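You operate a simulated robot arm through the tools that you are given. There is no shell and no other tool. Be economical: measure what you need, move in short steps, check, and stop when the job is done.

You run a simulated two-armed robot. Do the job below in one go: nothing can be reset, and whatever is moved stays where it is left.

TASK
Turn the red kv knob to 50 kV. Pick up the tall blue tin with one hand, pass it to the other hand and put it on the lower foam shelf of the black table. Fetch the small carton with a orange band and set it on the top of the yellow turntable. Take the clear cup from the top of the pale steel bench and leave it on the top of the brown bench. Open the bottom cabinet drawer, fetch the blue rag and set it in the inside of the bottom cabinet drawer, then shut the drawer. Take the grey cup from the free end of the long steel table and put it on the narrow steel table. Lift the chest lid open. Any order will do. Set down upright: tall blue tin, small carton with a orange band, clear cup, blue rag, grey cup.

Only the result counts: the job must be done as asked and must still hold three seconds after the hand-in. Knocking over, shifting, dropping, spilling or breaking anything else fails it. A push-on lid holds only when it is set on centred and level and pressed home; a screw cap is set on level and turned clockwise until tight.

THE ROBOT
Two 7-joint arms with two-finger grippers on one trunk, on a base that drives. Base frame: it is fixed to the floor where the robot stands at the start and does not move with it; the origin is under the middle of the robot, x ahead of it, y to its left, z up. Readings come in m, rad, newtons and seconds.
The left shoulder is at the start at [0.023, 0.217, 1.08], the right one opposite. With the tool pointing down near the work surface each hand reaches from about 0.18 to 0.76 m from the robot's upright axis, wherever it stands, measured 20 degrees to its own side. Places, roughly: blue rag (7x9x8 cm) [7.5, 2, 0.9]; bottom cabinet drawer [7.7, 0, 0.6]; chest lid [-1.2, -5.8, 1]; clear cup (6x11x8 cm) [9.3, -4.1, 0.9]; grey cup (20x8x9 cm) [-0.9, -4, 0.9]; inside of the bottom cabinet drawer [7.8, 0, 0.6]; lower foam shelf of the black table [-0.8, -1.4, 0.6]; narrow steel table [2.3, -3.5, 0.9]; red kv knob [0.7, 0.2, 0.9]; small carton with a orange band (6x10x10 cm) [9.3, -2.6, 0.9]; tall blue tin (8x8x13 cm) [-0.3, 2, 0.9]; top of the brown bench [9.3, -2.4, 0.9]; top of the yellow turntable [9.2, -1.7, 0.9]. Payload 2.2 kg a hand.
The tool frame of a hand sits at the grasp point between the pads (the TCP): z along the fingers, y along the line on which they close. The tips reach 0.019 m beyond it. Largest opening 0.116 m; the body of the gripper starts 0.07 m behind the TCP.
Orientation is that of the tool frame in the base frame, as a unit quaternion [w, x, y, z]. With the fingers straight down and closing along the base's y, the tool's x points along the base's -x, its y along +y and its z along -z.

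THE INTERFACE
- The arms move only by the tool apply_moves. It takes "left_series", "right_series" or both (then of equal length, played together; a hand with none holds still); each is a list of rows, each an object of numbers (a shift or turn left out is 0, a gripper value left out holds the last): "wx", "wy", "wz": the turn, a rotation vector about the base's x, y, z in units of 4 degrees (1.0 is 4 degrees); "dx", "dy", "dz": the shift along the base's x, y, z in units of 25 mm (1.0 is 25 mm); "fingers": the opening, from 0 (shut) to 1 (fully open). In form: [{"wx": .., "wy": .., "wz": .., "dx": .., "dy": .., "dz": .., "fingers": ..}, ...]. A call has 1 to 10 rows; each row shifts and turns the commanded pose from where the row before left it. A call with a number of a shift or a turn outside -1 to 1 is refused whole. Rows are played at 5 a second. More than 0.05 m and 0.15 rad between two rows, or a gripper value outside its range, and nothing of the call is played. Where a pose cannot be reached the arm comes as near as it can. A force on the tool above 40 N (or 10 N above the force at the start of the call, whichever is more), or a blocked arm, ends the call early, and 0.2 s more pass. Each finger halts on what it meets, pressing with about 36 N; the grip force reading is that of the motor and also rises with nothing between the fingers. The clock runs only during rows and for 0.2 s after the last one: add rows that do not move to give the fingers time. The reply holds the time, the measured pose of the TCP, the force on the tool along the base axes, the opening and the grip force, in the units named above and with some noise, with the torque about the TCP (base axes, N m) and any sound that the robot's microphone picked up.
- Cameras (640 x 400 px; columns grow to the right, rows downward): "scene" is now at [0.136, 0.0126, 1.2798]; the picture's right is [0.13, -0.99, 0.00], its down [-0.29, -0.04, -0.95] and it looks along [0.95, 0.12, -0.30] (base axes); focal length 250 px, centre (320, 200). "left" rides on the left gripper at [0.069, 0.015, -0.097] in its tool frame; the picture's right is [-0.21, 0.98, 0.00], its down [-0.76, -0.17, -0.63] and it looks along [-0.62, -0.14, 0.77] (tool axes); focal length 251 px, centre (320, 200). "right" rides on the right gripper at [0.069, -0.015, -0.097] in its tool frame; the picture's right is [0.21, 0.98, 0.00], its down [-0.76, 0.17, -0.63] and it looks along [-0.62, 0.14, 0.77] (tool axes); focal length 251 px, centre (320, 200).
- camera(camera): a new picture of that camera. The clock stands still meanwhile.
- raise_lower(by): slides the trunk up (or, below 0, down) by that many m; the arms and the scene camera ride with it, the base frame stays. It gives what a move gives, with no picture.
- drive_base(legs): drives the robot by 1 to 6 legs, each [ahead, left, turn to the left] in m, m and rad, along the robot's own axes; the way and the turn of a leg run together, so that a leg with both is an arc; at most 1.5 m and 3.142 rad a leg. The arms and the cameras ride along, it lands a little off, and it stops where it bumps. It gives what a move gives.
- pan_tilt(pan, tilt): turns the head with the scene camera to pan (to the left, within 1.396 rad either way) and tilt (down, from -0.506 to 1.204), counted from straight ahead of the robot. It gives what a move gives.
- pixel_to_xyz(camera, pixels): for up to 12 pixels [column, row] of the newest picture of that camera ("zoom" is the newest enlarged one), the place [x, y, z] in the base frame of the surface seen there, good to about 0.002 m. The clock stands still meanwhile.
- inspect(camera, box): a new picture of the part [left, top, right, bottom] of that camera's present view, enlarged. The clock stands still meanwhile.
- finish_job(): hands the job in; it is judged then, once.

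Work in short steps. Measure before you move; look again where a grasp or a placing could have gone wrong, and mend it. You have 145 turns and 190 pictures in all, those below and enlarged ones among them. Open the grippers and draw the arms clear of the work before you hand the job in, unless the task says otherwise.

The tools are called after "Call:" as a command line: name --argument value ..., lists and objects as JSON in quotes. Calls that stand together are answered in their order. apply_moves: Moves the arms, as the interface text tells. Its arguments: {"type":"object","properties":{"left_series":{"type":"array"},"right_series":{"type":"array"}},"required":[]} The other tools are called the same way: raise_lower (by) slides the trunk up or down; drive_base (legs) drives the base; pan_tilt (pan, tilt) turns the head that bears the scene camera; camera (camera) takes a picture; pixel_to_xyz (camera, pixels) gives the place of the surface under pixels of a picture; inspect (camera, box) takes an enlarged picture of a part of a camera's view; finish_job () hands the job in.

At the start:

```text
time_s: 0.0
left_ee_pos: [0.4786, 0.3173, 1.0964]
left_tcp_rot: [-0.001, 0.0, 1.0, -0.001]
left_force: [-0.9, 0.5, -0.2]
left_moment: [0.0, 0.01, 0.01]
left_gripper_width: 0.116
left_finger_force: 0.2
right_ee_pos: [0.3949, -0.0689, 1.1242]
right_tcp_rot: [0.0, 0.0, 1.0, -0.001]
right_force: [-0.4, 0.3, -1.1]
right_moment: [-0.02, 0.01, -0.01]
right_gripper_width: 0.1161
right_finger_force: 0.0
trunk travel left (down, up): [-0.225, 0.265]
robot x, y, heading: [0.0, 0.0011, 0.003]
head pan, tilt: [0.129, 0.298]
```

scene: 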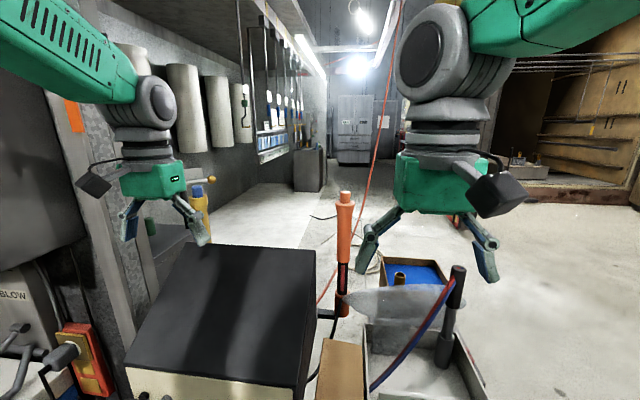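
right: 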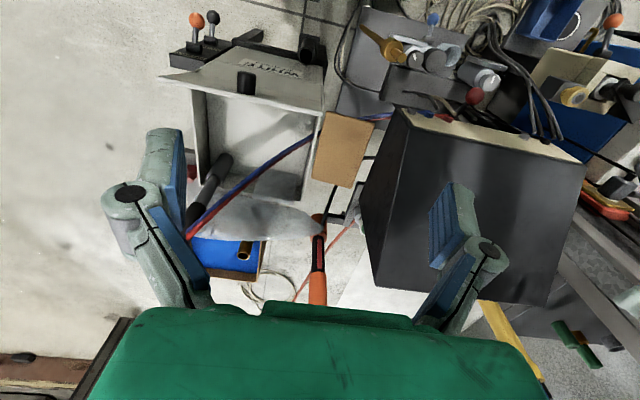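
left: 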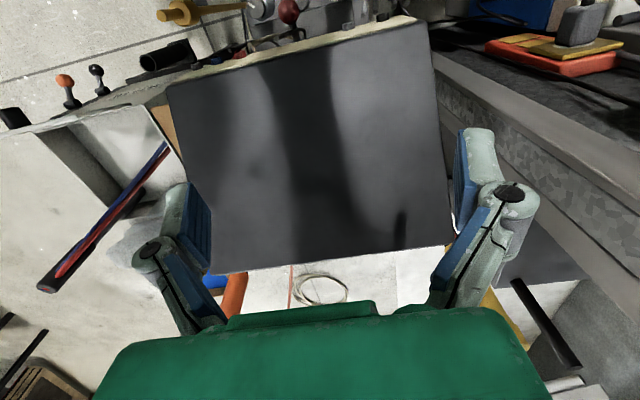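

The red kv knob should be near [0.7, 0.2, 0.9], on the robot-facing side of the black box; I tilt the head to see it.

Call:
pan_tilt --pan 0.1 --tilt 0.8

Call:
camera --camera "scene"

```text
time_s: 0.9
left_ee_pos: [0.4765, 0.3175, 1.0979]
left_tcp_rot: [0.001, -0.001, 1.0, 0.0]
left_force: [0.0, -0.4, -0.1]
left_moment: [0.03, 0.02, 0.04]
left_gripper_width: 0.1161
left_finger_force: 0.0
right_ee_pos: [0.3915, -0.0695, 1.1249]
right_tcp_rot: [0.001, 0.0, 1.0, -0.001]
right_force: [-0.1, -0.2, -0.2]
right_moment: [0.0, -0.02, 0.01]
right_gripper_width: 0.116
right_finger_force: 0.0
trunk travel left (down, up): [-0.225, 0.265]
robot x, y, heading: [-0.0009, -0.0027, -0.002]
head pan, tilt: [0.099, 0.799]
```

```text
186 pictures are left
```

scene: 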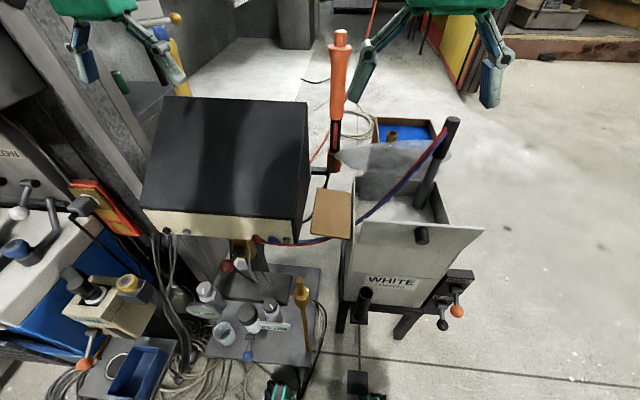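

Several knobs show near the lower front of the black box. I zoom in on them.

Call:
inspect --camera "scene" --box '[50, 190, 350, 390]'

Call:
inspect --camera "right" --box '[340, 0, 640, 190]'

Call:
pixel_to_xyz --camera "scene" --pixels '[[228, 266], [248, 357], [85, 362], [17, 250], [145, 230], [298, 240], [224, 330], [458, 311], [220, 150], [172, 228]]'

```text
2.00 times, centred on (200, 290) of scene
```

zoom: 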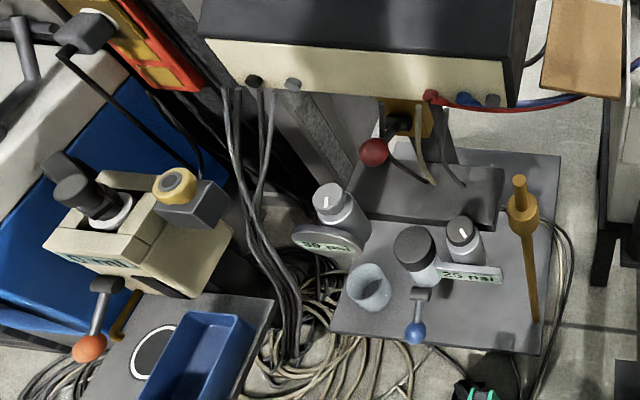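

```text
2.11 times, centred on (490, 95) of right
```

zoom: 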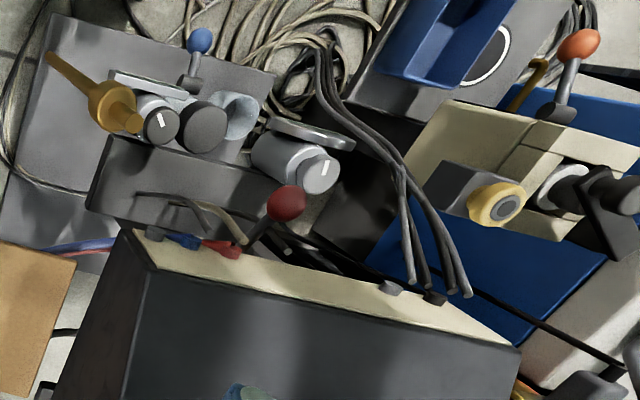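

```text
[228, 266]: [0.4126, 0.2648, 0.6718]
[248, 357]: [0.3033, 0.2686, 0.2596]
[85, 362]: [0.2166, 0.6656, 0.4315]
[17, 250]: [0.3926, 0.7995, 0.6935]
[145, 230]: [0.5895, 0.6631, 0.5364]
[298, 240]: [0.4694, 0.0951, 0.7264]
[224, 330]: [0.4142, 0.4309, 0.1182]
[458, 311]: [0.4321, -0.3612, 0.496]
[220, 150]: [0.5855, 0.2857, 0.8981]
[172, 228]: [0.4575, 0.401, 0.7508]
```

No red knob is on this face. I check where the orange rod and box corners are, and look more closely from the scene camera.

Call:
inspect --camera "scene" --box '[140, 20, 460, 220]'

Call:
pixel_to_xyz --camera "scene" --pixels '[[340, 50], [335, 160], [300, 110], [185, 105], [150, 200], [290, 205], [395, 135], [420, 155], [335, 210], [420, 235], [450, 125]]'

```text
2.00 times, centred on (300, 120) of scene
```

zoom: 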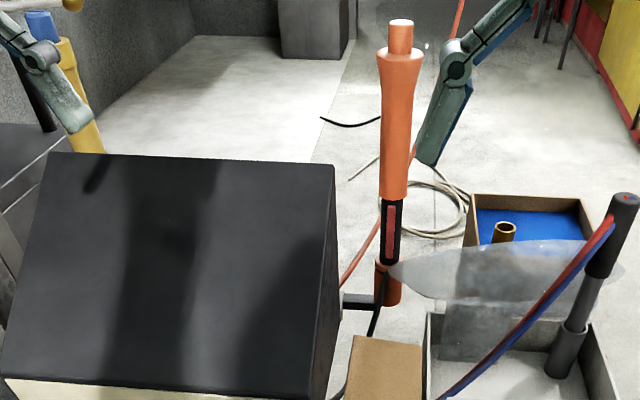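

```text
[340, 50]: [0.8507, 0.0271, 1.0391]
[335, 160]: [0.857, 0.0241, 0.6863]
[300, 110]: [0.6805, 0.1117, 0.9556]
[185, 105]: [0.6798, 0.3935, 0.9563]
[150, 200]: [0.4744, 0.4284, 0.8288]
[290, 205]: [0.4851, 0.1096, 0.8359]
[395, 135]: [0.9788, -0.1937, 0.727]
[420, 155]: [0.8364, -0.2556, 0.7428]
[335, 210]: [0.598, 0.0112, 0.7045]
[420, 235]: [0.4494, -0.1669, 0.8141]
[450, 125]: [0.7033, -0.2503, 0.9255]
```

The black box is a sloped case with its back at x≈0.69; the knob at [0.7, 0.2, 0.9] is probably on its far face. I survey the surroundings before driving around.

Call:
pan_tilt --pan -1.3 --tilt 0.3

Call:
camera --camera "scene"

Call:
pan_tilt --pan 1.3 --tilt 0.3

Call:
camera --camera "scene"

```text
time_s: 2.5
left_ee_pos: [0.4775, 0.3184, 1.0986]
left_tcp_rot: [0.0, 0.0, 1.0, 0.0]
left_force: [-0.8, 0.2, -0.7]
left_moment: [-0.02, 0.01, 0.02]
left_gripper_width: 0.116
left_finger_force: 0.0
right_ee_pos: [0.3942, -0.0693, 1.1246]
right_tcp_rot: [0.0, 0.0, 1.0, 0.0]
right_force: [0.0, 0.7, 0.1]
right_moment: [-0.01, 0.02, 0.0]
right_gripper_width: 0.1161
right_finger_force: 0.1
trunk travel left (down, up): [-0.225, 0.265]
robot x, y, heading: [0.0024, -0.0007, -0.0]
head pan, tilt: [-1.3, 0.3]
```

```text
182 pictures are left
```

scene: 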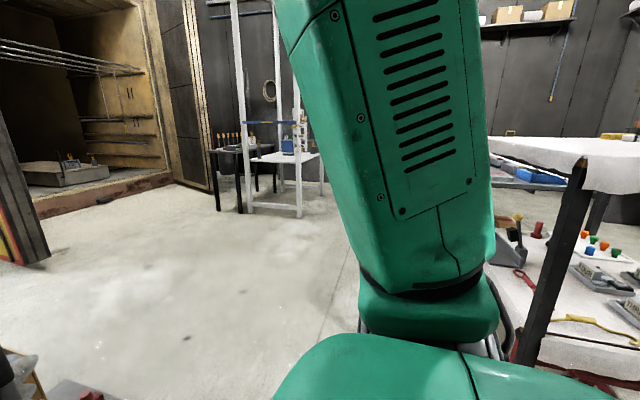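

```text
time_s: 4.8
left_ee_pos: [0.4777, 0.319, 1.0972]
left_tcp_rot: [0.001, 0.0, 1.0, 0.001]
left_force: [-0.6, -0.6, 0.7]
left_moment: [0.01, 0.01, 0.03]
left_gripper_width: 0.1161
left_finger_force: 0.1
right_ee_pos: [0.3921, -0.0699, 1.1257]
right_tcp_rot: [0.001, 0.0, 1.0, 0.001]
right_force: [0.4, 0.7, -0.4]
right_moment: [0.01, 0.05, 0.0]
right_gripper_width: 0.1155
right_finger_force: 0.0
trunk travel left (down, up): [-0.225, 0.265]
robot x, y, heading: [-0.0007, 0.0041, 0.002]
head pan, tilt: [1.3, 0.3]
```

```text
181 pictures are left
```

scene: 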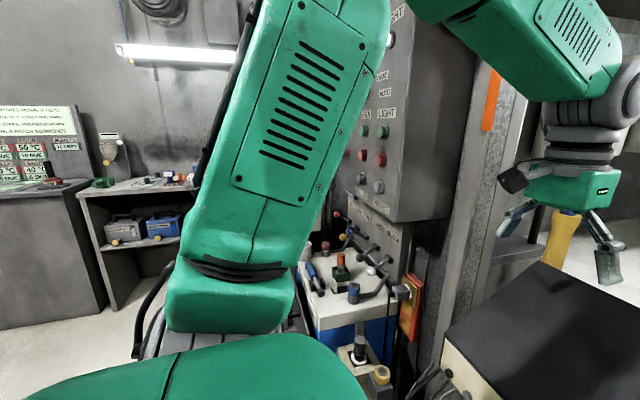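

The back face can't be seen from here. I drive around the right side over the open floor to look at it from beyond.

Call:
drive_base --legs '[[0, -0.7, 0], [0.5, -0.3, 0]]'

Call:
pan_tilt --pan 0.0 --tilt 0.5

Call:
camera --camera "scene"

```text
time_s: 11.6
left_ee_pos: [0.9908, -0.6818, 1.1014]
left_tcp_rot: [0.001, -0.009, 1.0, 0.005]
left_force: [0.6, -2.0, -0.4]
left_moment: [0.13, 0.01, 0.0]
left_gripper_width: 0.1163
left_finger_force: 0.0
right_ee_pos: [0.9139, -1.0713, 1.1252]
right_tcp_rot: [0.001, -0.009, 1.0, 0.005]
right_force: [0.9, -1.7, 0.9]
right_moment: [0.12, 0.04, -0.01]
right_gripper_width: 0.1158
right_finger_force: 0.0
trunk travel left (down, up): [-0.225, 0.265]
robot x, y, heading: [0.5216, -0.9964, 0.016]
head pan, tilt: [1.3, 0.3]
```

```text
time_s: 13.1
left_ee_pos: [0.9888, -0.6755, 1.0995]
left_tcp_rot: [0.002, -0.009, 1.0, 0.002]
left_force: [0.0, -0.9, -0.4]
left_moment: [0.01, 0.02, -0.02]
left_gripper_width: 0.1161
left_finger_force: 0.1
right_ee_pos: [0.9109, -1.065, 1.1264]
right_tcp_rot: [0.001, -0.009, 1.0, 0.002]
right_force: [-0.8, 0.2, 0.5]
right_moment: [0.07, -0.03, -0.02]
right_gripper_width: 0.1157
right_finger_force: 0.1
trunk travel left (down, up): [-0.225, 0.265]
robot x, y, heading: [0.5193, -0.9978, 0.015]
head pan, tilt: [0.0, 0.499]
```

```text
180 pictures are left
```

scene: 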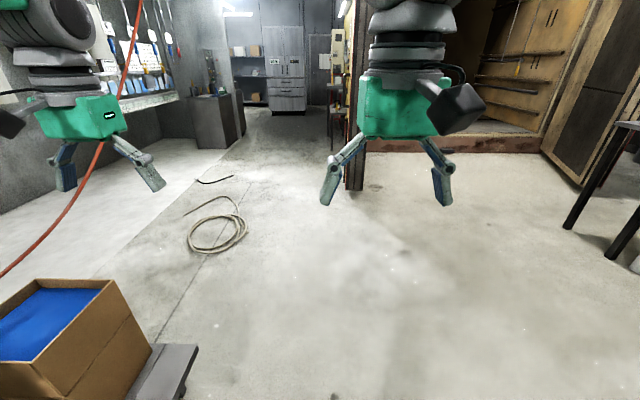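

Floor ahead is open; a red cord slants down at (100,150). I measure it and obstacles ahead before going around.

Call:
pixel_to_xyz --camera "scene" --pixels '[[128, 70], [90, 170], [40, 245], [215, 235], [110, 320], [185, 370], [200, 140], [350, 185], [570, 225], [270, 100]]'

Call:
drive_base --legs '[[0.9, 0, 0], [0, 0, 1.5], [0, 0, 1.0]]'

Call:
camera --camera "scene"

```text
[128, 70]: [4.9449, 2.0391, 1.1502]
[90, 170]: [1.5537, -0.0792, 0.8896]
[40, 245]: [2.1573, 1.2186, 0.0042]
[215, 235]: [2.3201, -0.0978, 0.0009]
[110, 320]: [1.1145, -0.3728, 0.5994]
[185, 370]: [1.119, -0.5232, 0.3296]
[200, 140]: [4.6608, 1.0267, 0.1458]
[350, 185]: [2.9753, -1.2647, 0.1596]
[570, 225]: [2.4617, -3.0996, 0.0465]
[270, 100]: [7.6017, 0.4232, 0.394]
```

```text
time_s: 23.9
left_ee_pos: [0.8489, -0.9387, 1.0976]
left_tcp_rot: [-0.001, 0.942, -0.337, -0.002]
left_force: [-0.3, 0.0, 0.6]
left_moment: [0.03, -0.02, 0.01]
left_gripper_width: 0.1159
left_finger_force: 0.0
right_ee_pos: [1.159, -0.6915, 1.1255]
right_tcp_rot: [-0.002, 0.941, -0.337, 0.0]
right_force: [0.5, 0.2, 0.2]
right_moment: [-0.02, -0.01, 0.03]
right_gripper_width: 0.1162
right_finger_force: 0.2
trunk travel left (down, up): [-0.225, 0.265]
robot x, y, heading: [1.4159, -0.9914, 2.459]
head pan, tilt: [0.0, 0.499]
```

```text
179 pictures are left
```

scene: 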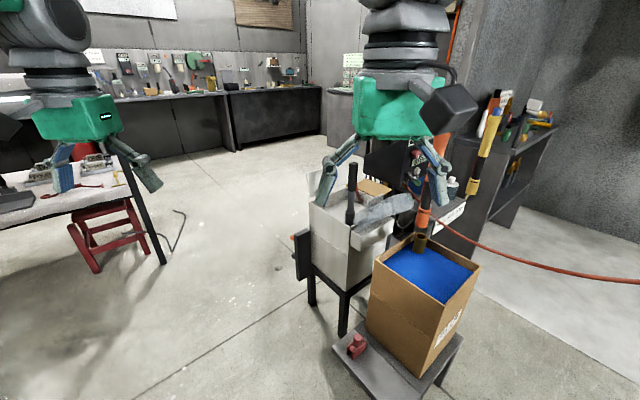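

From here the back of the case is hidden behind the right hand. I pan the head to the right to see the case's back.

Call:
pan_tilt --pan -0.5 --tilt 0.3

Call:
camera --camera "scene"

```text
time_s: 24.9
left_ee_pos: [0.8502, -0.9381, 1.0991]
left_tcp_rot: [-0.002, 0.942, -0.336, -0.002]
left_force: [0.4, 0.7, 0.5]
left_moment: [-0.01, 0.02, 0.0]
left_gripper_width: 0.116
left_finger_force: 0.0
right_ee_pos: [1.1619, -0.6918, 1.1269]
right_tcp_rot: [-0.002, 0.941, -0.337, -0.002]
right_force: [-0.5, 0.3, -0.4]
right_moment: [0.01, -0.03, -0.03]
right_gripper_width: 0.116
right_finger_force: 0.1
trunk travel left (down, up): [-0.225, 0.265]
robot x, y, heading: [1.4169, -0.9933, 2.453]
head pan, tilt: [-0.499, 0.3]
```

```text
178 pictures are left
```

scene: 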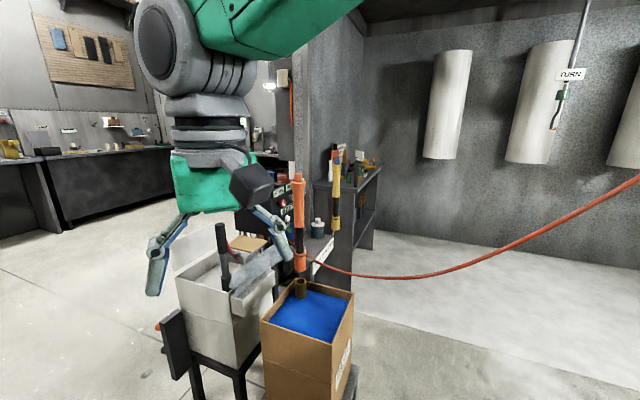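

Call:
inspect --camera "scene" --box '[230, 140, 390, 300]'

Call:
pixel_to_xyz --camera "scene" --pixels '[[400, 277], [480, 262], [560, 222], [630, 182], [280, 205], [320, 225], [325, 255], [365, 190], [262, 215]]'

```text
2.50 times, centred on (310, 220) of scene
```

zoom: 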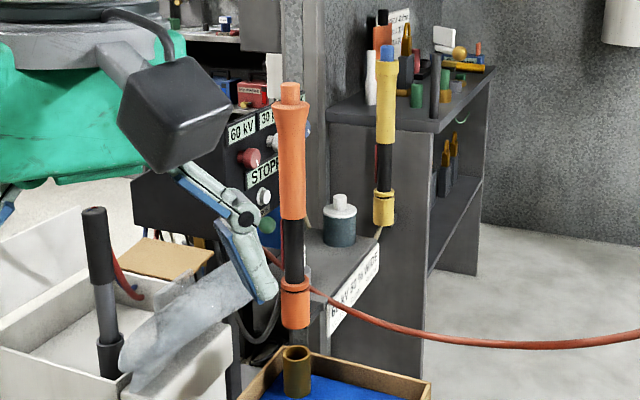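

```text
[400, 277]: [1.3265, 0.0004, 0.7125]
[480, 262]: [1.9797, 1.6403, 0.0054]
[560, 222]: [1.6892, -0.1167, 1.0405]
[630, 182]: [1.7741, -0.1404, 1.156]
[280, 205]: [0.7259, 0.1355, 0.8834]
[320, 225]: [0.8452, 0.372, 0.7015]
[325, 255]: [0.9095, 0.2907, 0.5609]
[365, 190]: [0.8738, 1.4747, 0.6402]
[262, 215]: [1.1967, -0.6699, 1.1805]
```

The knob is on the back face, next to the labels (zoom 250,158), and the face looks along +x. The red cord blocks the direct path, so I back around it and come in facing -x.

Call:
drive_base --legs '[[0, 0, 0.689], [-1.1, -0.2, 0], [-0.3, -0.4, 0], [0, -0.9, 0]]'

Call:
pan_tilt --pan 0 --tilt 0.3

Call:
camera --camera "scene"

```text
time_s: 39.3
left_ee_pos: [2.288, 0.2249, 1.0966]
left_tcp_rot: [-0.006, 1.0, 0.01, -0.002]
left_force: [0.1, -0.7, 0.1]
left_moment: [0.03, 0.01, 0.0]
left_gripper_width: 0.116
left_finger_force: 0.1
right_ee_pos: [2.3628, 0.6141, 1.1264]
right_tcp_rot: [-0.005, 1.0, 0.008, -0.002]
right_force: [0.0, -0.3, -0.7]
right_moment: [0.05, 0.01, -0.01]
right_gripper_width: 0.1158
right_finger_force: 0.0
trunk travel left (down, up): [-0.225, 0.265]
robot x, y, heading: [2.7518, 0.5588, -3.119]
head pan, tilt: [-0.499, 0.3]
```

```text
time_s: 40.2
left_ee_pos: [2.2886, 0.2519, 1.1047]
left_tcp_rot: [0.007, 1.0, 0.009, -0.003]
left_force: [-0.2, 0.6, 0.6]
left_moment: [-0.03, 0.0, -0.01]
left_gripper_width: 0.116
left_finger_force: 0.1
right_ee_pos: [2.3657, 0.6411, 1.1267]
right_tcp_rot: [0.007, 1.0, 0.009, -0.002]
right_force: [-0.1, -0.2, -0.6]
right_moment: [-0.03, 0.02, 0.0]
right_gripper_width: 0.116
right_finger_force: 0.1
trunk travel left (down, up): [-0.225, 0.265]
robot x, y, heading: [2.7532, 0.5654, -3.125]
head pan, tilt: [0.0, 0.3]
```

```text
176 pictures are left
```

scene: 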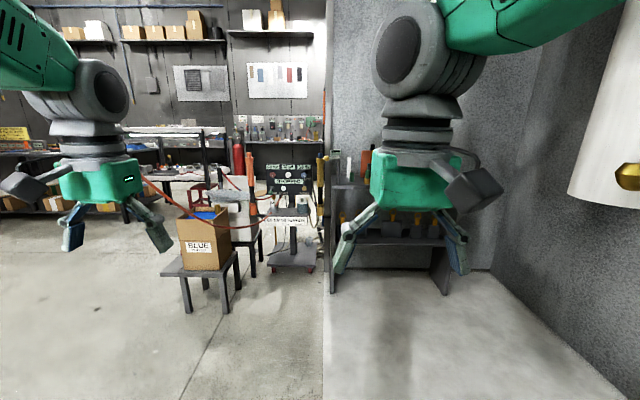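

The kV panel now faces me at (287,175). I enlarge it.

Call:
inspect --camera "scene" --box '[235, 140, 345, 230]'

Call:
drive_base --legs '[[1.2, 0.15, -0.015]]'

Call:
inspect --camera "scene" --box '[190, 150, 450, 320]'

```text
4.44 times, centred on (290, 185) of scene
```

zoom: 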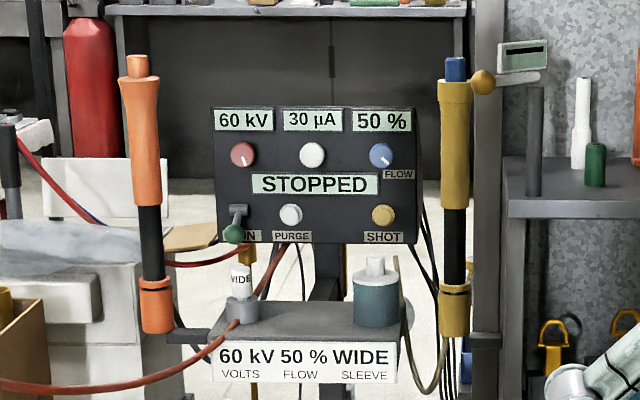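

```text
time_s: 42.0
left_ee_pos: [2.1476, 0.2807, 1.0918]
left_tcp_rot: [0.0, 0.999, -0.035, 0.008]
left_force: [-0.4, -0.3, 0.2]
left_moment: [-0.02, 0.02, -0.01]
left_gripper_width: 0.116
left_finger_force: 0.1
right_ee_pos: [2.2398, 0.6573, 1.1778]
right_tcp_rot: [0.018, 0.997, -0.036, -0.064]
right_force: [-0.7, 0.0, -0.8]
right_moment: [-0.01, 0.0, -0.01]
right_gripper_width: 0.1161
right_finger_force: 0.0
trunk travel left (down, up): [-0.225, 0.265]
robot x, y, heading: [2.6535, 0.5592, 3.072]
head pan, tilt: [0.0, 0.3]
stopped in leg 1: the robot was blocked; the commanded pose is now the measured one
```

```text
2.35 times, centred on (320, 235) of scene
```

zoom: 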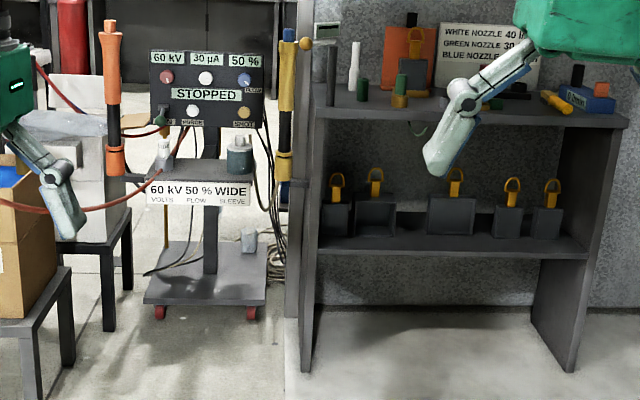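

The drive was blocked and the right arm got pushed; the hanging white cylinder on the right is the suspect. I look right.

Call:
pan_tilt --pan -0.7 --tilt 0.1

Call:
camera --camera "scene"

Call:
pixel_to_xyz --camera "scene" --pixels '[[100, 100], [200, 200], [300, 150], [350, 250], [400, 100], [450, 200], [550, 200], [300, 30], [150, 300]]'

```text
time_s: 43.1
left_ee_pos: [2.1558, 0.2975, 1.0856]
left_tcp_rot: [0.005, 0.999, -0.041, 0.008]
left_force: [0.2, 0.2, 0.4]
left_moment: [0.01, -0.01, -0.01]
left_gripper_width: 0.1161
left_finger_force: 0.0
right_ee_pos: [2.2598, 0.6636, 1.1394]
right_tcp_rot: [0.007, 0.999, -0.031, -0.029]
right_force: [-0.4, 0.0, -0.7]
right_moment: [0.01, -0.01, 0.01]
right_gripper_width: 0.1162
right_finger_force: 0.0
trunk travel left (down, up): [-0.225, 0.265]
robot x, y, heading: [2.6655, 0.56, 3.065]
head pan, tilt: [-0.7, 0.099]
```

```text
173 pictures are left
```

scene: 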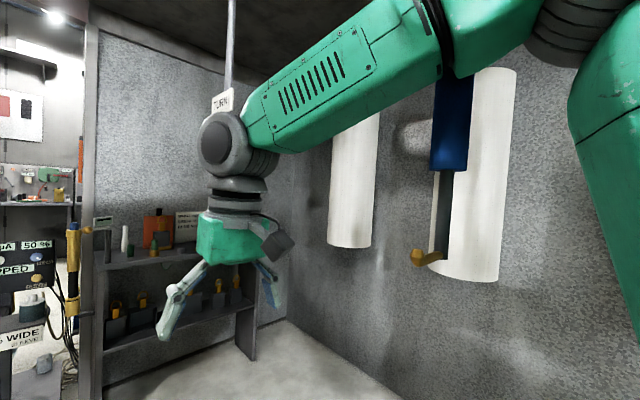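

```text
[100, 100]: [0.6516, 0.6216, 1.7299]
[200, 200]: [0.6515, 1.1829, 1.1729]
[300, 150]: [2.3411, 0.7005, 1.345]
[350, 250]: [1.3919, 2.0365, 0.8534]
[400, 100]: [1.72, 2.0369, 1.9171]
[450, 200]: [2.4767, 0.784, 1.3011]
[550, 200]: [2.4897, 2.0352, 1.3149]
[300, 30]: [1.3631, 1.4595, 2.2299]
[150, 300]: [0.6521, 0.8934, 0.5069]
```

A hanging blue pendant at (450,130) ≈ [2.48, 0.78, 1.3] touched the right arm. I back off, shift left, and look again.

Call:
drive_base --legs '[[-0.15, 0.0, 0], [0, 0.25, 0.07]]'

Call:
camera --camera "scene"

Call:
pixel_to_xyz --camera "scene" --pixels '[[430, 130], [440, 200], [420, 255], [400, 150], [460, 150]]'

```text
time_s: 43.9
left_ee_pos: [2.1696, 0.3255, 1.121]
left_tcp_rot: [-0.047, 0.996, 0.017, 0.07]
left_force: [1.8, 0.4, 1.0]
left_moment: [-0.06, 0.14, -0.01]
left_gripper_width: 0.1161
left_finger_force: 0.0
right_ee_pos: [2.2409, 0.6905, 1.1019]
right_tcp_rot: [-0.018, 0.996, 0.084, -0.023]
right_force: [-0.2, -1.8, 0.8]
right_moment: [0.27, 0.03, 0.0]
right_gripper_width: 0.1163
right_finger_force: 0.0
trunk travel left (down, up): [-0.225, 0.265]
robot x, y, heading: [2.6314, 0.5533, -3.132]
head pan, tilt: [-0.7, 0.099]
stopped in leg 1: the robot was blocked; the commanded pose is now the measured one
```

```text
172 pictures are left
```

scene: 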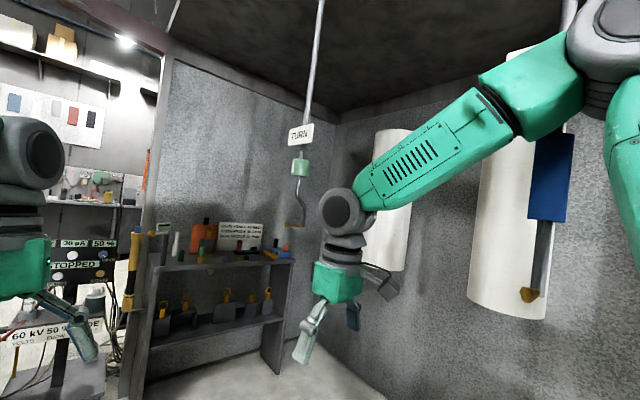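

```text
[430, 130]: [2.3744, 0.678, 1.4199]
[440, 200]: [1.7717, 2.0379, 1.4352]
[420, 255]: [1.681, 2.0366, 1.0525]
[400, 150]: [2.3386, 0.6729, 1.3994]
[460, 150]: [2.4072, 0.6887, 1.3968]
```

The view is tilted and the robot is blocked both ways, so something is hooked on it. I measure the pendant and look to both sides.

Call:
pixel_to_xyz --camera "scene" --pixels '[[552, 170], [545, 240], [528, 296], [500, 200], [540, 90], [300, 170], [295, 215], [318, 30]]'

Call:
pan_tilt --pan -1.35 --tilt 0.2

Call:
camera --camera "scene"

Call:
pan_tilt --pan 0.9 --tilt 0.2

Call:
camera --camera "scene"

```text
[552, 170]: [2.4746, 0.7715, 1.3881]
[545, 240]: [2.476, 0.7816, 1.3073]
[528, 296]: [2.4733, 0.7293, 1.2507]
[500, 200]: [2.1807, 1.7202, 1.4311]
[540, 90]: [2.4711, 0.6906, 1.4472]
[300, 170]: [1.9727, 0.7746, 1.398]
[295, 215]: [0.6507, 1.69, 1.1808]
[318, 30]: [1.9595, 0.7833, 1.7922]
```

```text
time_s: 44.9
left_ee_pos: [2.1622, 0.3359, 1.1093]
left_tcp_rot: [-0.061, 0.994, 0.011, 0.084]
left_force: [0.7, 0.2, 0.2]
left_moment: [-0.02, 0.01, 0.0]
left_gripper_width: 0.116
left_finger_force: 0.0
right_ee_pos: [2.2333, 0.6842, 1.0893]
right_tcp_rot: [-0.021, 0.995, 0.098, -0.015]
right_force: [-0.7, -0.1, 0.2]
right_moment: [0.0, 0.01, 0.01]
right_gripper_width: 0.116
right_finger_force: 0.0
trunk travel left (down, up): [-0.225, 0.265]
robot x, y, heading: [2.6218, 0.5562, -3.118]
head pan, tilt: [-1.349, 0.201]
```

```text
171 pictures are left
```

scene: 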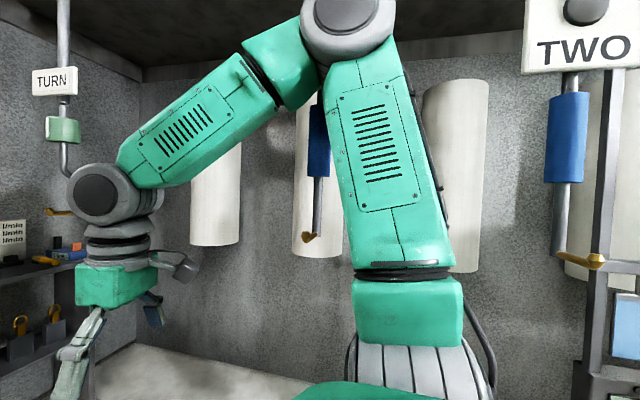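

```text
time_s: 47.0
left_ee_pos: [2.1639, 0.3337, 1.1109]
left_tcp_rot: [-0.062, 0.995, 0.013, 0.083]
left_force: [-0.9, -0.6, 0.0]
left_moment: [0.01, 0.01, 0.0]
left_gripper_width: 0.116
left_finger_force: 0.0
right_ee_pos: [2.2295, 0.6837, 1.092]
right_tcp_rot: [-0.022, 0.995, 0.099, -0.021]
right_force: [1.0, -0.3, 0.5]
right_moment: [0.0, 0.0, -0.02]
right_gripper_width: 0.1158
right_finger_force: 0.1
trunk travel left (down, up): [-0.225, 0.265]
robot x, y, heading: [2.6156, 0.5567, -3.114]
head pan, tilt: [0.901, 0.201]
```

```text
170 pictures are left
```

scene: 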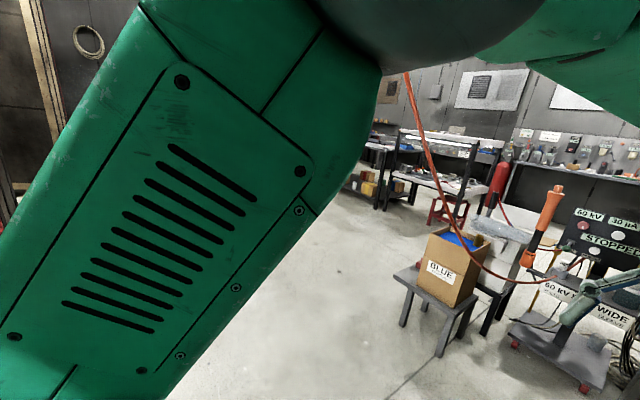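

Hanging pendants stand along y≈0.78 (x≈1.97, 2.48, 2.98), and my right arm is wedged between two of them. I strafe straight left to clear them.

Call:
drive_base --legs '[[0, 0.18, 0]]'

Call:
pan_tilt --pan -0.4 --tilt 0.15

Call:
camera --camera "scene"

```text
time_s: 47.7
left_ee_pos: [2.1641, 0.293, 1.1364]
left_tcp_rot: [-0.216, 0.922, 0.063, 0.315]
left_force: [-1.3, -1.1, 2.3]
left_moment: [-0.01, 0.06, 0.04]
left_gripper_width: 0.1157
left_finger_force: 0.0
right_ee_pos: [2.1208, 0.7089, 1.0843]
right_tcp_rot: [-0.055, 0.97, 0.221, -0.086]
right_force: [-0.5, -1.0, 0.0]
right_moment: [0.04, -0.06, -0.02]
right_gripper_width: 0.1161
right_finger_force: 0.1
trunk travel left (down, up): [-0.225, 0.265]
robot x, y, heading: [2.5663, 0.539, -3.016]
head pan, tilt: [0.901, 0.201]
stopped in leg 1: the robot was blocked; the commanded pose is now the measured one
```

```text
time_s: 49.2
left_ee_pos: [2.1664, 0.4722, 1.1331]
left_tcp_rot: [-0.09, 0.977, 0.071, 0.182]
left_force: [0.9, -4.9, 8.2]
left_moment: [0.26, 0.43, 0.24]
left_gripper_width: 0.1158
left_finger_force: 0.3
right_ee_pos: [2.1912, 0.8336, 1.0036]
right_tcp_rot: [0.057, 0.981, 0.176, -0.062]
right_force: [0.2, -0.6, 2.8]
right_moment: [0.16, 0.03, 0.05]
right_gripper_width: 0.1158
right_finger_force: 0.0
trunk travel left (down, up): [-0.225, 0.265]
robot x, y, heading: [2.5914, 0.5307, -3.063]
head pan, tilt: [-0.4, 0.15]
```

```text
169 pictures are left
```

scene: 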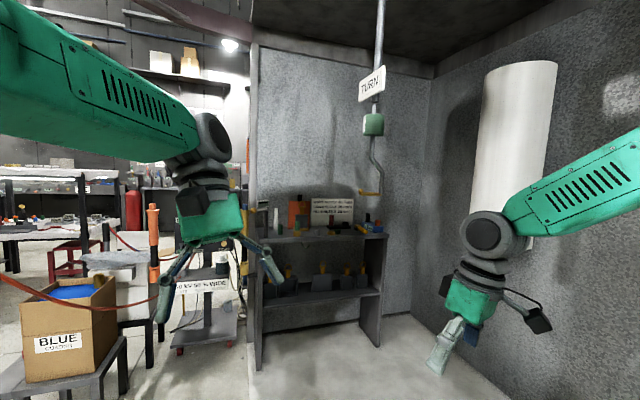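

The robot leans and is still blocked; I look down around the base for the obstruction.

Call:
pan_tilt --pan -1.39 --tilt 0.6

Call:
camera --camera "scene"

Call:
pan_tilt --pan 1.39 --tilt 0.8

Call:
camera --camera "scene"

```text
time_s: 50.4
left_ee_pos: [2.1538, 0.5707, 1.1004]
left_tcp_rot: [-0.038, 0.976, 0.06, 0.203]
left_force: [0.5, 1.7, -1.1]
left_moment: [-0.12, 0.0, -0.08]
left_gripper_width: 0.1158
left_finger_force: 0.1
right_ee_pos: [2.1835, 0.9095, 0.98]
right_tcp_rot: [0.088, 0.981, 0.164, -0.055]
right_force: [-0.3, 0.6, -0.6]
right_moment: [-0.12, 0.03, 0.03]
right_gripper_width: 0.1159
right_finger_force: 0.1
trunk travel left (down, up): [-0.225, 0.265]
robot x, y, heading: [2.5969, 0.5514, -3.069]
head pan, tilt: [-1.389, 0.6]
```

```text
168 pictures are left
```

scene: 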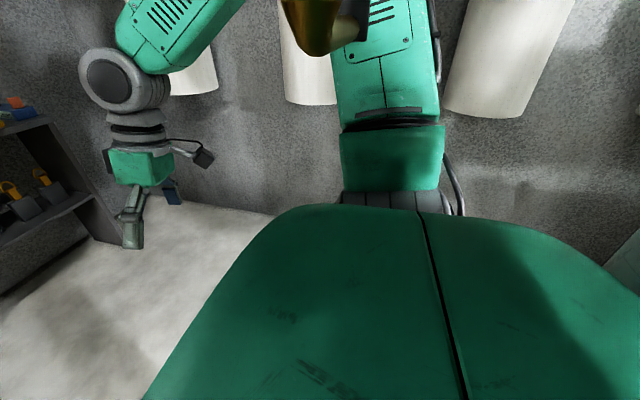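

```text
time_s: 52.9
left_ee_pos: [2.1508, 0.5707, 1.1102]
left_tcp_rot: [-0.048, 0.977, 0.063, 0.2]
left_force: [-0.1, 1.3, -0.9]
left_moment: [-0.14, 0.0, -0.06]
left_gripper_width: 0.1159
left_finger_force: 0.2
right_ee_pos: [2.1863, 0.9168, 0.9764]
right_tcp_rot: [0.091, 0.981, 0.161, -0.054]
right_force: [0.4, 0.2, -0.8]
right_moment: [-0.06, -0.02, 0.0]
right_gripper_width: 0.1162
right_finger_force: 0.1
trunk travel left (down, up): [-0.225, 0.265]
robot x, y, heading: [2.5961, 0.5511, -3.074]
head pan, tilt: [1.389, 0.799]
```

```text
167 pictures are left
```

scene: 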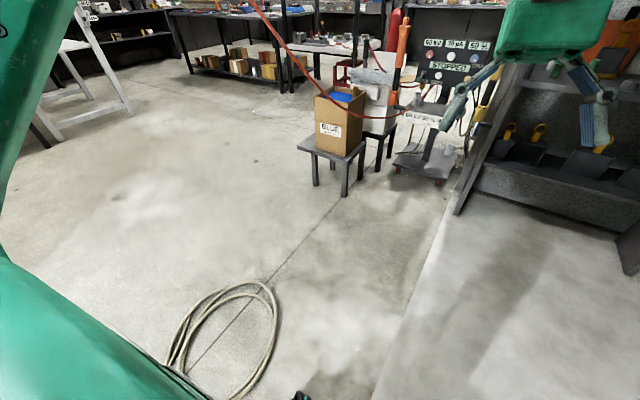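

The pendant's hook (315,20) now hangs between head and right arm, ending at z≈1.23. Lowering the trunk should drop the arms below the pendants and free me.

Call:
raise_lower --by -0.22

Call:
pan_tilt --pan -1.1 --tilt -0.3

Call:
camera --camera "scene"

```text
time_s: 55.2
left_ee_pos: [2.1514, 0.5562, 0.892]
left_tcp_rot: [-0.058, 0.976, 0.066, 0.2]
left_force: [0.1, 1.2, -0.1]
left_moment: [-0.09, -0.03, -0.04]
left_gripper_width: 0.116
left_finger_force: 0.0
right_ee_pos: [2.1869, 0.9056, 0.7606]
right_tcp_rot: [0.086, 0.981, 0.163, -0.054]
right_force: [0.5, 0.1, 0.0]
right_moment: [-0.09, 0.01, 0.01]
right_gripper_width: 0.1159
right_finger_force: 0.0
trunk travel left (down, up): [-0.005, 0.485]
robot x, y, heading: [2.5961, 0.5529, -3.074]
head pan, tilt: [1.389, 0.799]
```

```text
time_s: 57.5
left_ee_pos: [2.1561, 0.5507, 0.8889]
left_tcp_rot: [-0.049, 0.977, 0.06, 0.198]
left_force: [-0.5, 0.6, 0.0]
left_moment: [0.0, -0.01, 0.01]
left_gripper_width: 0.1161
left_finger_force: 0.0
right_ee_pos: [2.1872, 0.8939, 0.765]
right_tcp_rot: [0.081, 0.982, 0.164, -0.053]
right_force: [-0.3, 0.7, 0.8]
right_moment: [-0.02, 0.01, -0.02]
right_gripper_width: 0.1159
right_finger_force: 0.0
trunk travel left (down, up): [-0.005, 0.485]
robot x, y, heading: [2.5977, 0.548, -3.071]
head pan, tilt: [-1.1, -0.3]
```

```text
166 pictures are left
```

scene: 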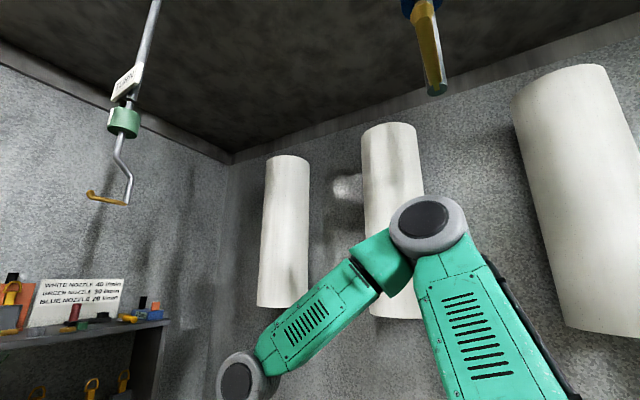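

The robot is free, with the pendants now above the arms. I drive to about x=1.55, y=0.45 facing -x with the trunk kept low.

Call:
drive_base --legs '[[0, 0.1, -0.07], [1.0, 0, 0]]'

Call:
pan_tilt --pan 0.2 --tilt 0.2

Call:
camera --camera "scene"

```text
time_s: 63.5
left_ee_pos: [1.1384, 0.4673, 0.8864]
left_tcp_rot: [-0.046, 0.978, 0.025, 0.2]
left_force: [-0.3, -0.5, 0.5]
left_moment: [0.01, -0.02, 0.01]
left_gripper_width: 0.1163
left_finger_force: 0.0
right_ee_pos: [1.1926, 0.8078, 0.7689]
right_tcp_rot: [0.072, 0.987, 0.131, -0.056]
right_force: [-0.1, 0.0, 0.2]
right_moment: [0.02, 0.0, 0.02]
right_gripper_width: 0.1157
right_finger_force: 0.1
trunk travel left (down, up): [-0.005, 0.485]
robot x, y, heading: [1.5787, 0.445, -3.138]
head pan, tilt: [-1.1, -0.3]
```

```text
time_s: 65.0
left_ee_pos: [1.1407, 0.4691, 0.8871]
left_tcp_rot: [-0.045, 0.979, 0.026, 0.2]
left_force: [-0.1, -0.3, -0.3]
left_moment: [0.03, -0.01, -0.01]
left_gripper_width: 0.1159
left_finger_force: 0.0
right_ee_pos: [1.1953, 0.8102, 0.7667]
right_tcp_rot: [0.074, 0.987, 0.131, -0.053]
right_force: [-0.3, -0.7, 0.7]
right_moment: [0.02, 0.02, 0.02]
right_gripper_width: 0.116
right_finger_force: 0.0
trunk travel left (down, up): [-0.005, 0.485]
robot x, y, heading: [1.58, 0.4449, -3.142]
head pan, tilt: [0.201, 0.201]
```

```text
165 pictures are left
```

scene: 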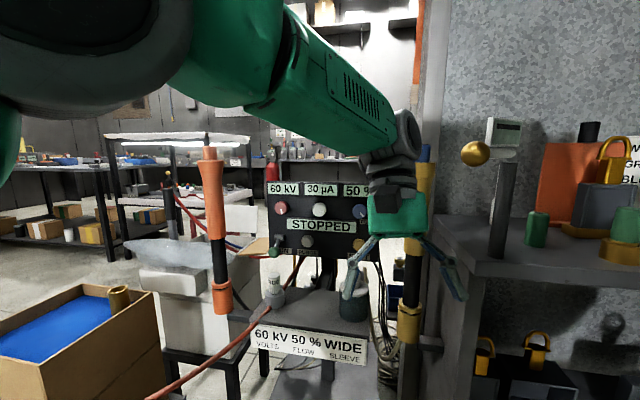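

The red knob is at (281,208), with the display at 60 kV. I zoom in and measure it.

Call:
inspect --camera "scene" --box '[262, 175, 346, 260]'

Call:
pixel_to_xyz --camera "scene" --pixels '[[281, 208], [276, 208], [281, 213], [293, 215], [319, 209], [215, 170], [215, 290], [330, 300], [283, 188], [275, 285], [175, 390]]'

```text
4.71 times, centred on (304, 218) of scene
```

zoom: 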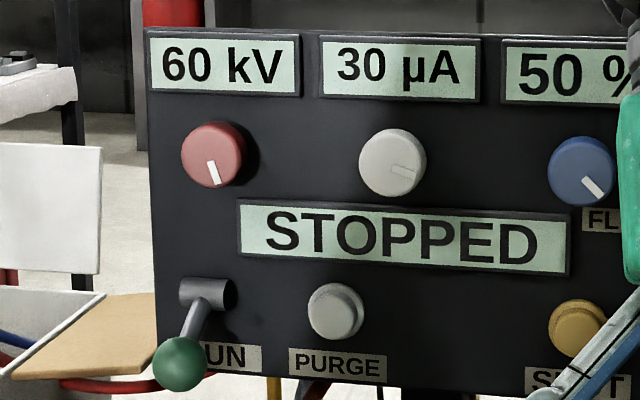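

```text
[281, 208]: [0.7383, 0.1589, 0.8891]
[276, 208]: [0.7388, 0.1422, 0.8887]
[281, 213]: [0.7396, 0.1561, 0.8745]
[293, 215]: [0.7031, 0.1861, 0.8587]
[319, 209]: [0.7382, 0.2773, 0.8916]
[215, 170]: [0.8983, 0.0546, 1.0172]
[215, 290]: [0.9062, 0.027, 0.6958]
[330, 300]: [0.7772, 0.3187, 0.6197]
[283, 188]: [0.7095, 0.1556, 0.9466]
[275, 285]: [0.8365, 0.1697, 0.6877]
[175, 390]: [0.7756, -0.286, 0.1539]
```

Knob centre is about [0.738, 0.158, 0.889], on a panel at x≈0.703. I rotate the left hand to point along -x, moving it across in y meanwhile.

Call:
apply_moves --left_series '[{"wx": -0.06, "wy": 0.945, "wz": 0.015, "dx": 0.2, "dy": -0.4, "dz": 0.1}, {"wx": -0.06, "wy": 0.945, "wz": 0.015, "dx": 0.2, "dy": -0.4, "dz": 0.1}, {"wx": -0.06, "wy": 0.945, "wz": 0.015, "dx": 0.2, "dy": -0.4, "dz": 0.1}, {"wx": -0.06, "wy": 0.945, "wz": 0.015, "dx": 0.2, "dy": -0.4}, {"wx": -0.06, "wy": 0.945, "wz": 0.015, "dx": 0.2, "dy": -0.4}, {"wx": -0.06, "wy": 0.945, "wz": 0.015, "dy": -0.4}, {"wx": -0.06, "wy": 0.945, "wz": 0.015, "dy": -0.4}, {"wx": -0.06, "wy": 0.945, "wz": 0.015, "dy": -0.4}, {"wx": -0.06, "wy": 0.945, "wz": 0.015, "dy": -0.4}, {"wx": -0.06, "wy": 0.945, "wz": 0.015, "dy": -0.4}]'

Call:
apply_moves --left_series '[{"wx": -0.06, "wy": 0.945, "wz": 0.015, "dy": -0.4}, {"wx": -0.06, "wy": 0.945, "wz": 0.015, "dy": -0.4}, {"wx": -0.06, "wy": 0.945, "wz": 0.015, "dy": -0.4}, {"wx": -0.06, "wy": 0.945, "wz": 0.015, "dy": -0.4}, {"wx": -0.06, "wy": 0.945, "wz": 0.015, "dy": -0.4}, {"wx": -0.06, "wy": 0.945, "wz": 0.015, "dy": -0.4}, {"wx": -0.06, "wy": 0.945, "wz": 0.015, "dy": -0.4}, {"wx": -0.06, "wy": 0.945, "wz": 0.015, "dy": -0.4}, {"wx": -0.06, "wy": 0.945, "wz": 0.015, "dy": -0.4}, {"wx": -0.06, "wy": 0.945, "wz": 0.015, "dy": -0.4}]'

Call:
apply_moves --left_series '[{"wx": -0.06, "wy": 0.945, "wz": 0.015, "dy": -0.4}, {"wx": -0.06, "wy": 0.945, "wz": 0.015, "dy": -0.4}, {"wx": -0.06, "wy": 0.945, "wz": 0.015, "dy": -0.4}, {"wx": -0.06, "wy": 0.945, "wz": 0.015, "dy": -0.4}, {"wx": -0.06, "wy": 0.945, "wz": 0.015, "dy": -0.4}, {"wx": -0.06, "wy": 0.945, "wz": 0.015}, {"wx": -0.06, "wy": 0.945, "wz": 0.015}, {"wx": -0.06, "wy": 0.945, "wz": 0.015}, {"wx": -0.06, "wy": 0.945, "wz": 0.015}, {"wx": -0.06, "wy": 0.945, "wz": 0.015}]'

Call:
camera --camera "scene"

```text
time_s: 67.2
left_ee_pos: [1.1668, 0.3684, 0.8963]
left_tcp_rot: [-0.031, 0.991, 0.018, -0.13]
left_force: [-0.6, -0.3, 0.7]
left_moment: [-0.01, -0.01, 0.05]
left_gripper_width: 0.1161
left_finger_force: 0.1
right_ee_pos: [1.1952, 0.8112, 0.7674]
right_tcp_rot: [0.075, 0.987, 0.131, -0.054]
right_force: [0.7, -0.1, -0.7]
right_moment: [0.01, 0.01, 0.03]
right_gripper_width: 0.1161
right_finger_force: 0.1
trunk travel left (down, up): [-0.005, 0.485]
robot x, y, heading: [1.5814, 0.4424, -3.14]
head pan, tilt: [0.201, 0.201]
```

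```text
time_s: 69.4
left_ee_pos: [1.165, 0.273, 0.8948]
left_tcp_rot: [-0.014, 0.896, 0.009, -0.444]
left_force: [0.3, -0.3, 0.7]
left_moment: [0.0, -0.05, 0.02]
left_gripper_width: 0.116
left_finger_force: 0.1
right_ee_pos: [1.1956, 0.812, 0.767]
right_tcp_rot: [0.074, 0.987, 0.131, -0.056]
right_force: [-0.3, 0.4, -0.1]
right_moment: [-0.03, -0.01, -0.02]
right_gripper_width: 0.1159
right_finger_force: 0.1
trunk travel left (down, up): [-0.005, 0.485]
robot x, y, heading: [1.5778, 0.4399, -3.14]
head pan, tilt: [0.201, 0.201]
```

```text
time_s: 71.6
left_ee_pos: [1.0962, 0.2465, 0.9306]
left_tcp_rot: [-0.005, -0.703, 0.0, 0.711]
left_force: [0.2, 0.2, 1.5]
left_moment: [0.0, -0.01, 0.0]
left_gripper_width: 0.1159
left_finger_force: 0.0
left hand out of reach, approached as far as the arm can: row 2, 3, 4, 5, 6, 7, 8, 9, 10
right_ee_pos: [1.1959, 0.8114, 0.7655]
right_tcp_rot: [0.075, 0.987, 0.131, -0.054]
right_force: [-0.3, -0.6, -0.4]
right_moment: [0.02, 0.0, 0.01]
right_gripper_width: 0.1159
right_finger_force: 0.1
trunk travel left (down, up): [-0.005, 0.485]
robot x, y, heading: [1.5773, 0.4432, -3.138]
head pan, tilt: [0.201, 0.201]
```

```text
163 pictures are left
```

scene: 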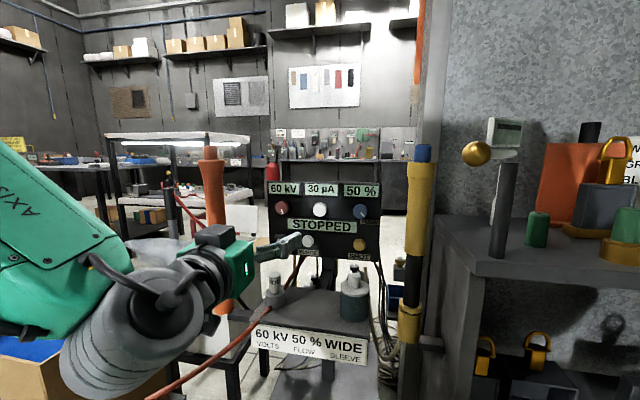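

Orientation is right, held at [1.096, 0.247, 0.931] by reach. I move forward toward the knob in a first stage and check.

Call:
apply_moves --left_series '[{"dx": -1}, {"dx": -1, "dy": -0.2}, {"dx": -1, "dy": -0.2}, {"dx": -1}, {"dx": -1}, {"dx": -1}, {"dx": -1}, {"dx": -1}, {}]'

Call:
camera --camera "scene"

Call:
camera --camera "left"

```text
time_s: 73.6
left_ee_pos: [0.8953, 0.237, 0.9295]
left_tcp_rot: [-0.004, -0.704, 0.0, 0.711]
left_force: [0.0, 0.5, 0.1]
left_moment: [0.0, 0.01, -0.01]
left_gripper_width: 0.1158
left_finger_force: 0.1
right_ee_pos: [1.195, 0.8113, 0.7646]
right_tcp_rot: [0.075, 0.987, 0.131, -0.054]
right_force: [0.6, 0.0, 0.2]
right_moment: [0.01, 0.0, 0.0]
right_gripper_width: 0.1161
right_finger_force: 0.0
trunk travel left (down, up): [-0.005, 0.485]
robot x, y, heading: [1.5798, 0.4427, -3.143]
head pan, tilt: [0.201, 0.201]
```

```text
162 pictures are left
```

scene: 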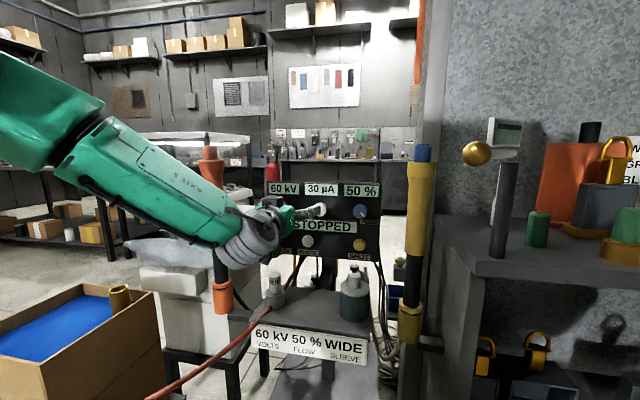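

```text
161 pictures are left
```

left: 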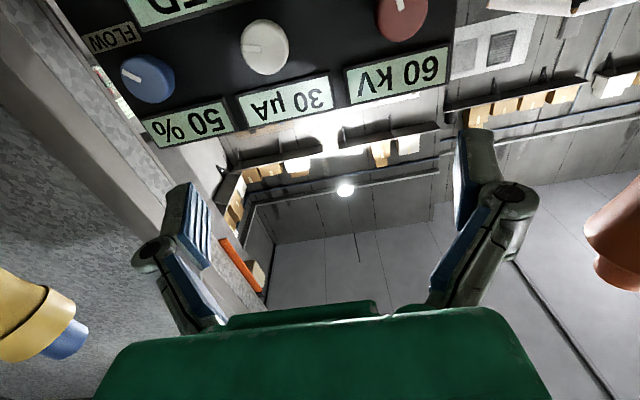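

The hand is clear of the rod so far. I line up with the knob in y and z, narrow the fingers, then look before advancing.

Call:
apply_moves --left_series '[{"dy": -0.8, "dz": -0.4, "fingers": 0.6}, {"dy": -0.8, "dz": -0.4}, {"dy": -0.8, "dz": -0.4}, {"dy": -0.76, "dz": -0.42}, {"dx": -1}, {"dx": -1}, {}]'

Call:
camera --camera "left"

Call:
camera --camera "scene"

```text
time_s: 75.2
left_ee_pos: [0.8634, 0.2407, 0.9318]
left_tcp_rot: [-0.004, -0.704, 0.001, 0.71]
left_force: [0.1, 0.2, -0.3]
left_moment: [0.01, 0.02, -0.01]
left_gripper_width: 0.0696
left_finger_force: 0.0
left hand out of reach, approached as far as the arm can: row 1, 2, 3, 4, 5
right_ee_pos: [1.1961, 0.8113, 0.7647]
right_tcp_rot: [0.075, 0.987, 0.131, -0.053]
right_force: [-0.3, -0.5, -0.3]
right_moment: [0.0, 0.04, -0.01]
right_gripper_width: 0.116
right_finger_force: 0.1
trunk travel left (down, up): [-0.005, 0.485]
robot x, y, heading: [1.5809, 0.4445, -3.139]
head pan, tilt: [0.201, 0.201]
```

```text
160 pictures are left
```

left: 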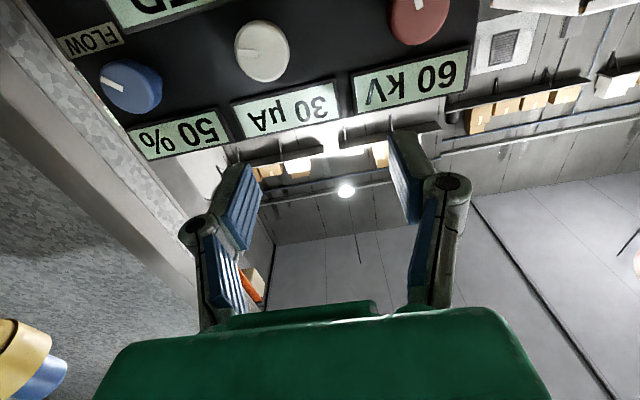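

```text
159 pictures are left
```

scene: 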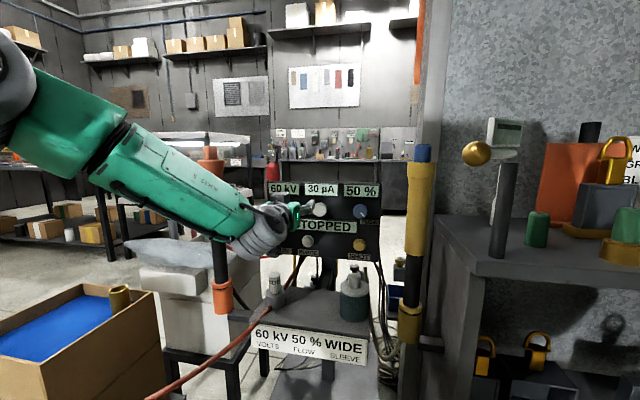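

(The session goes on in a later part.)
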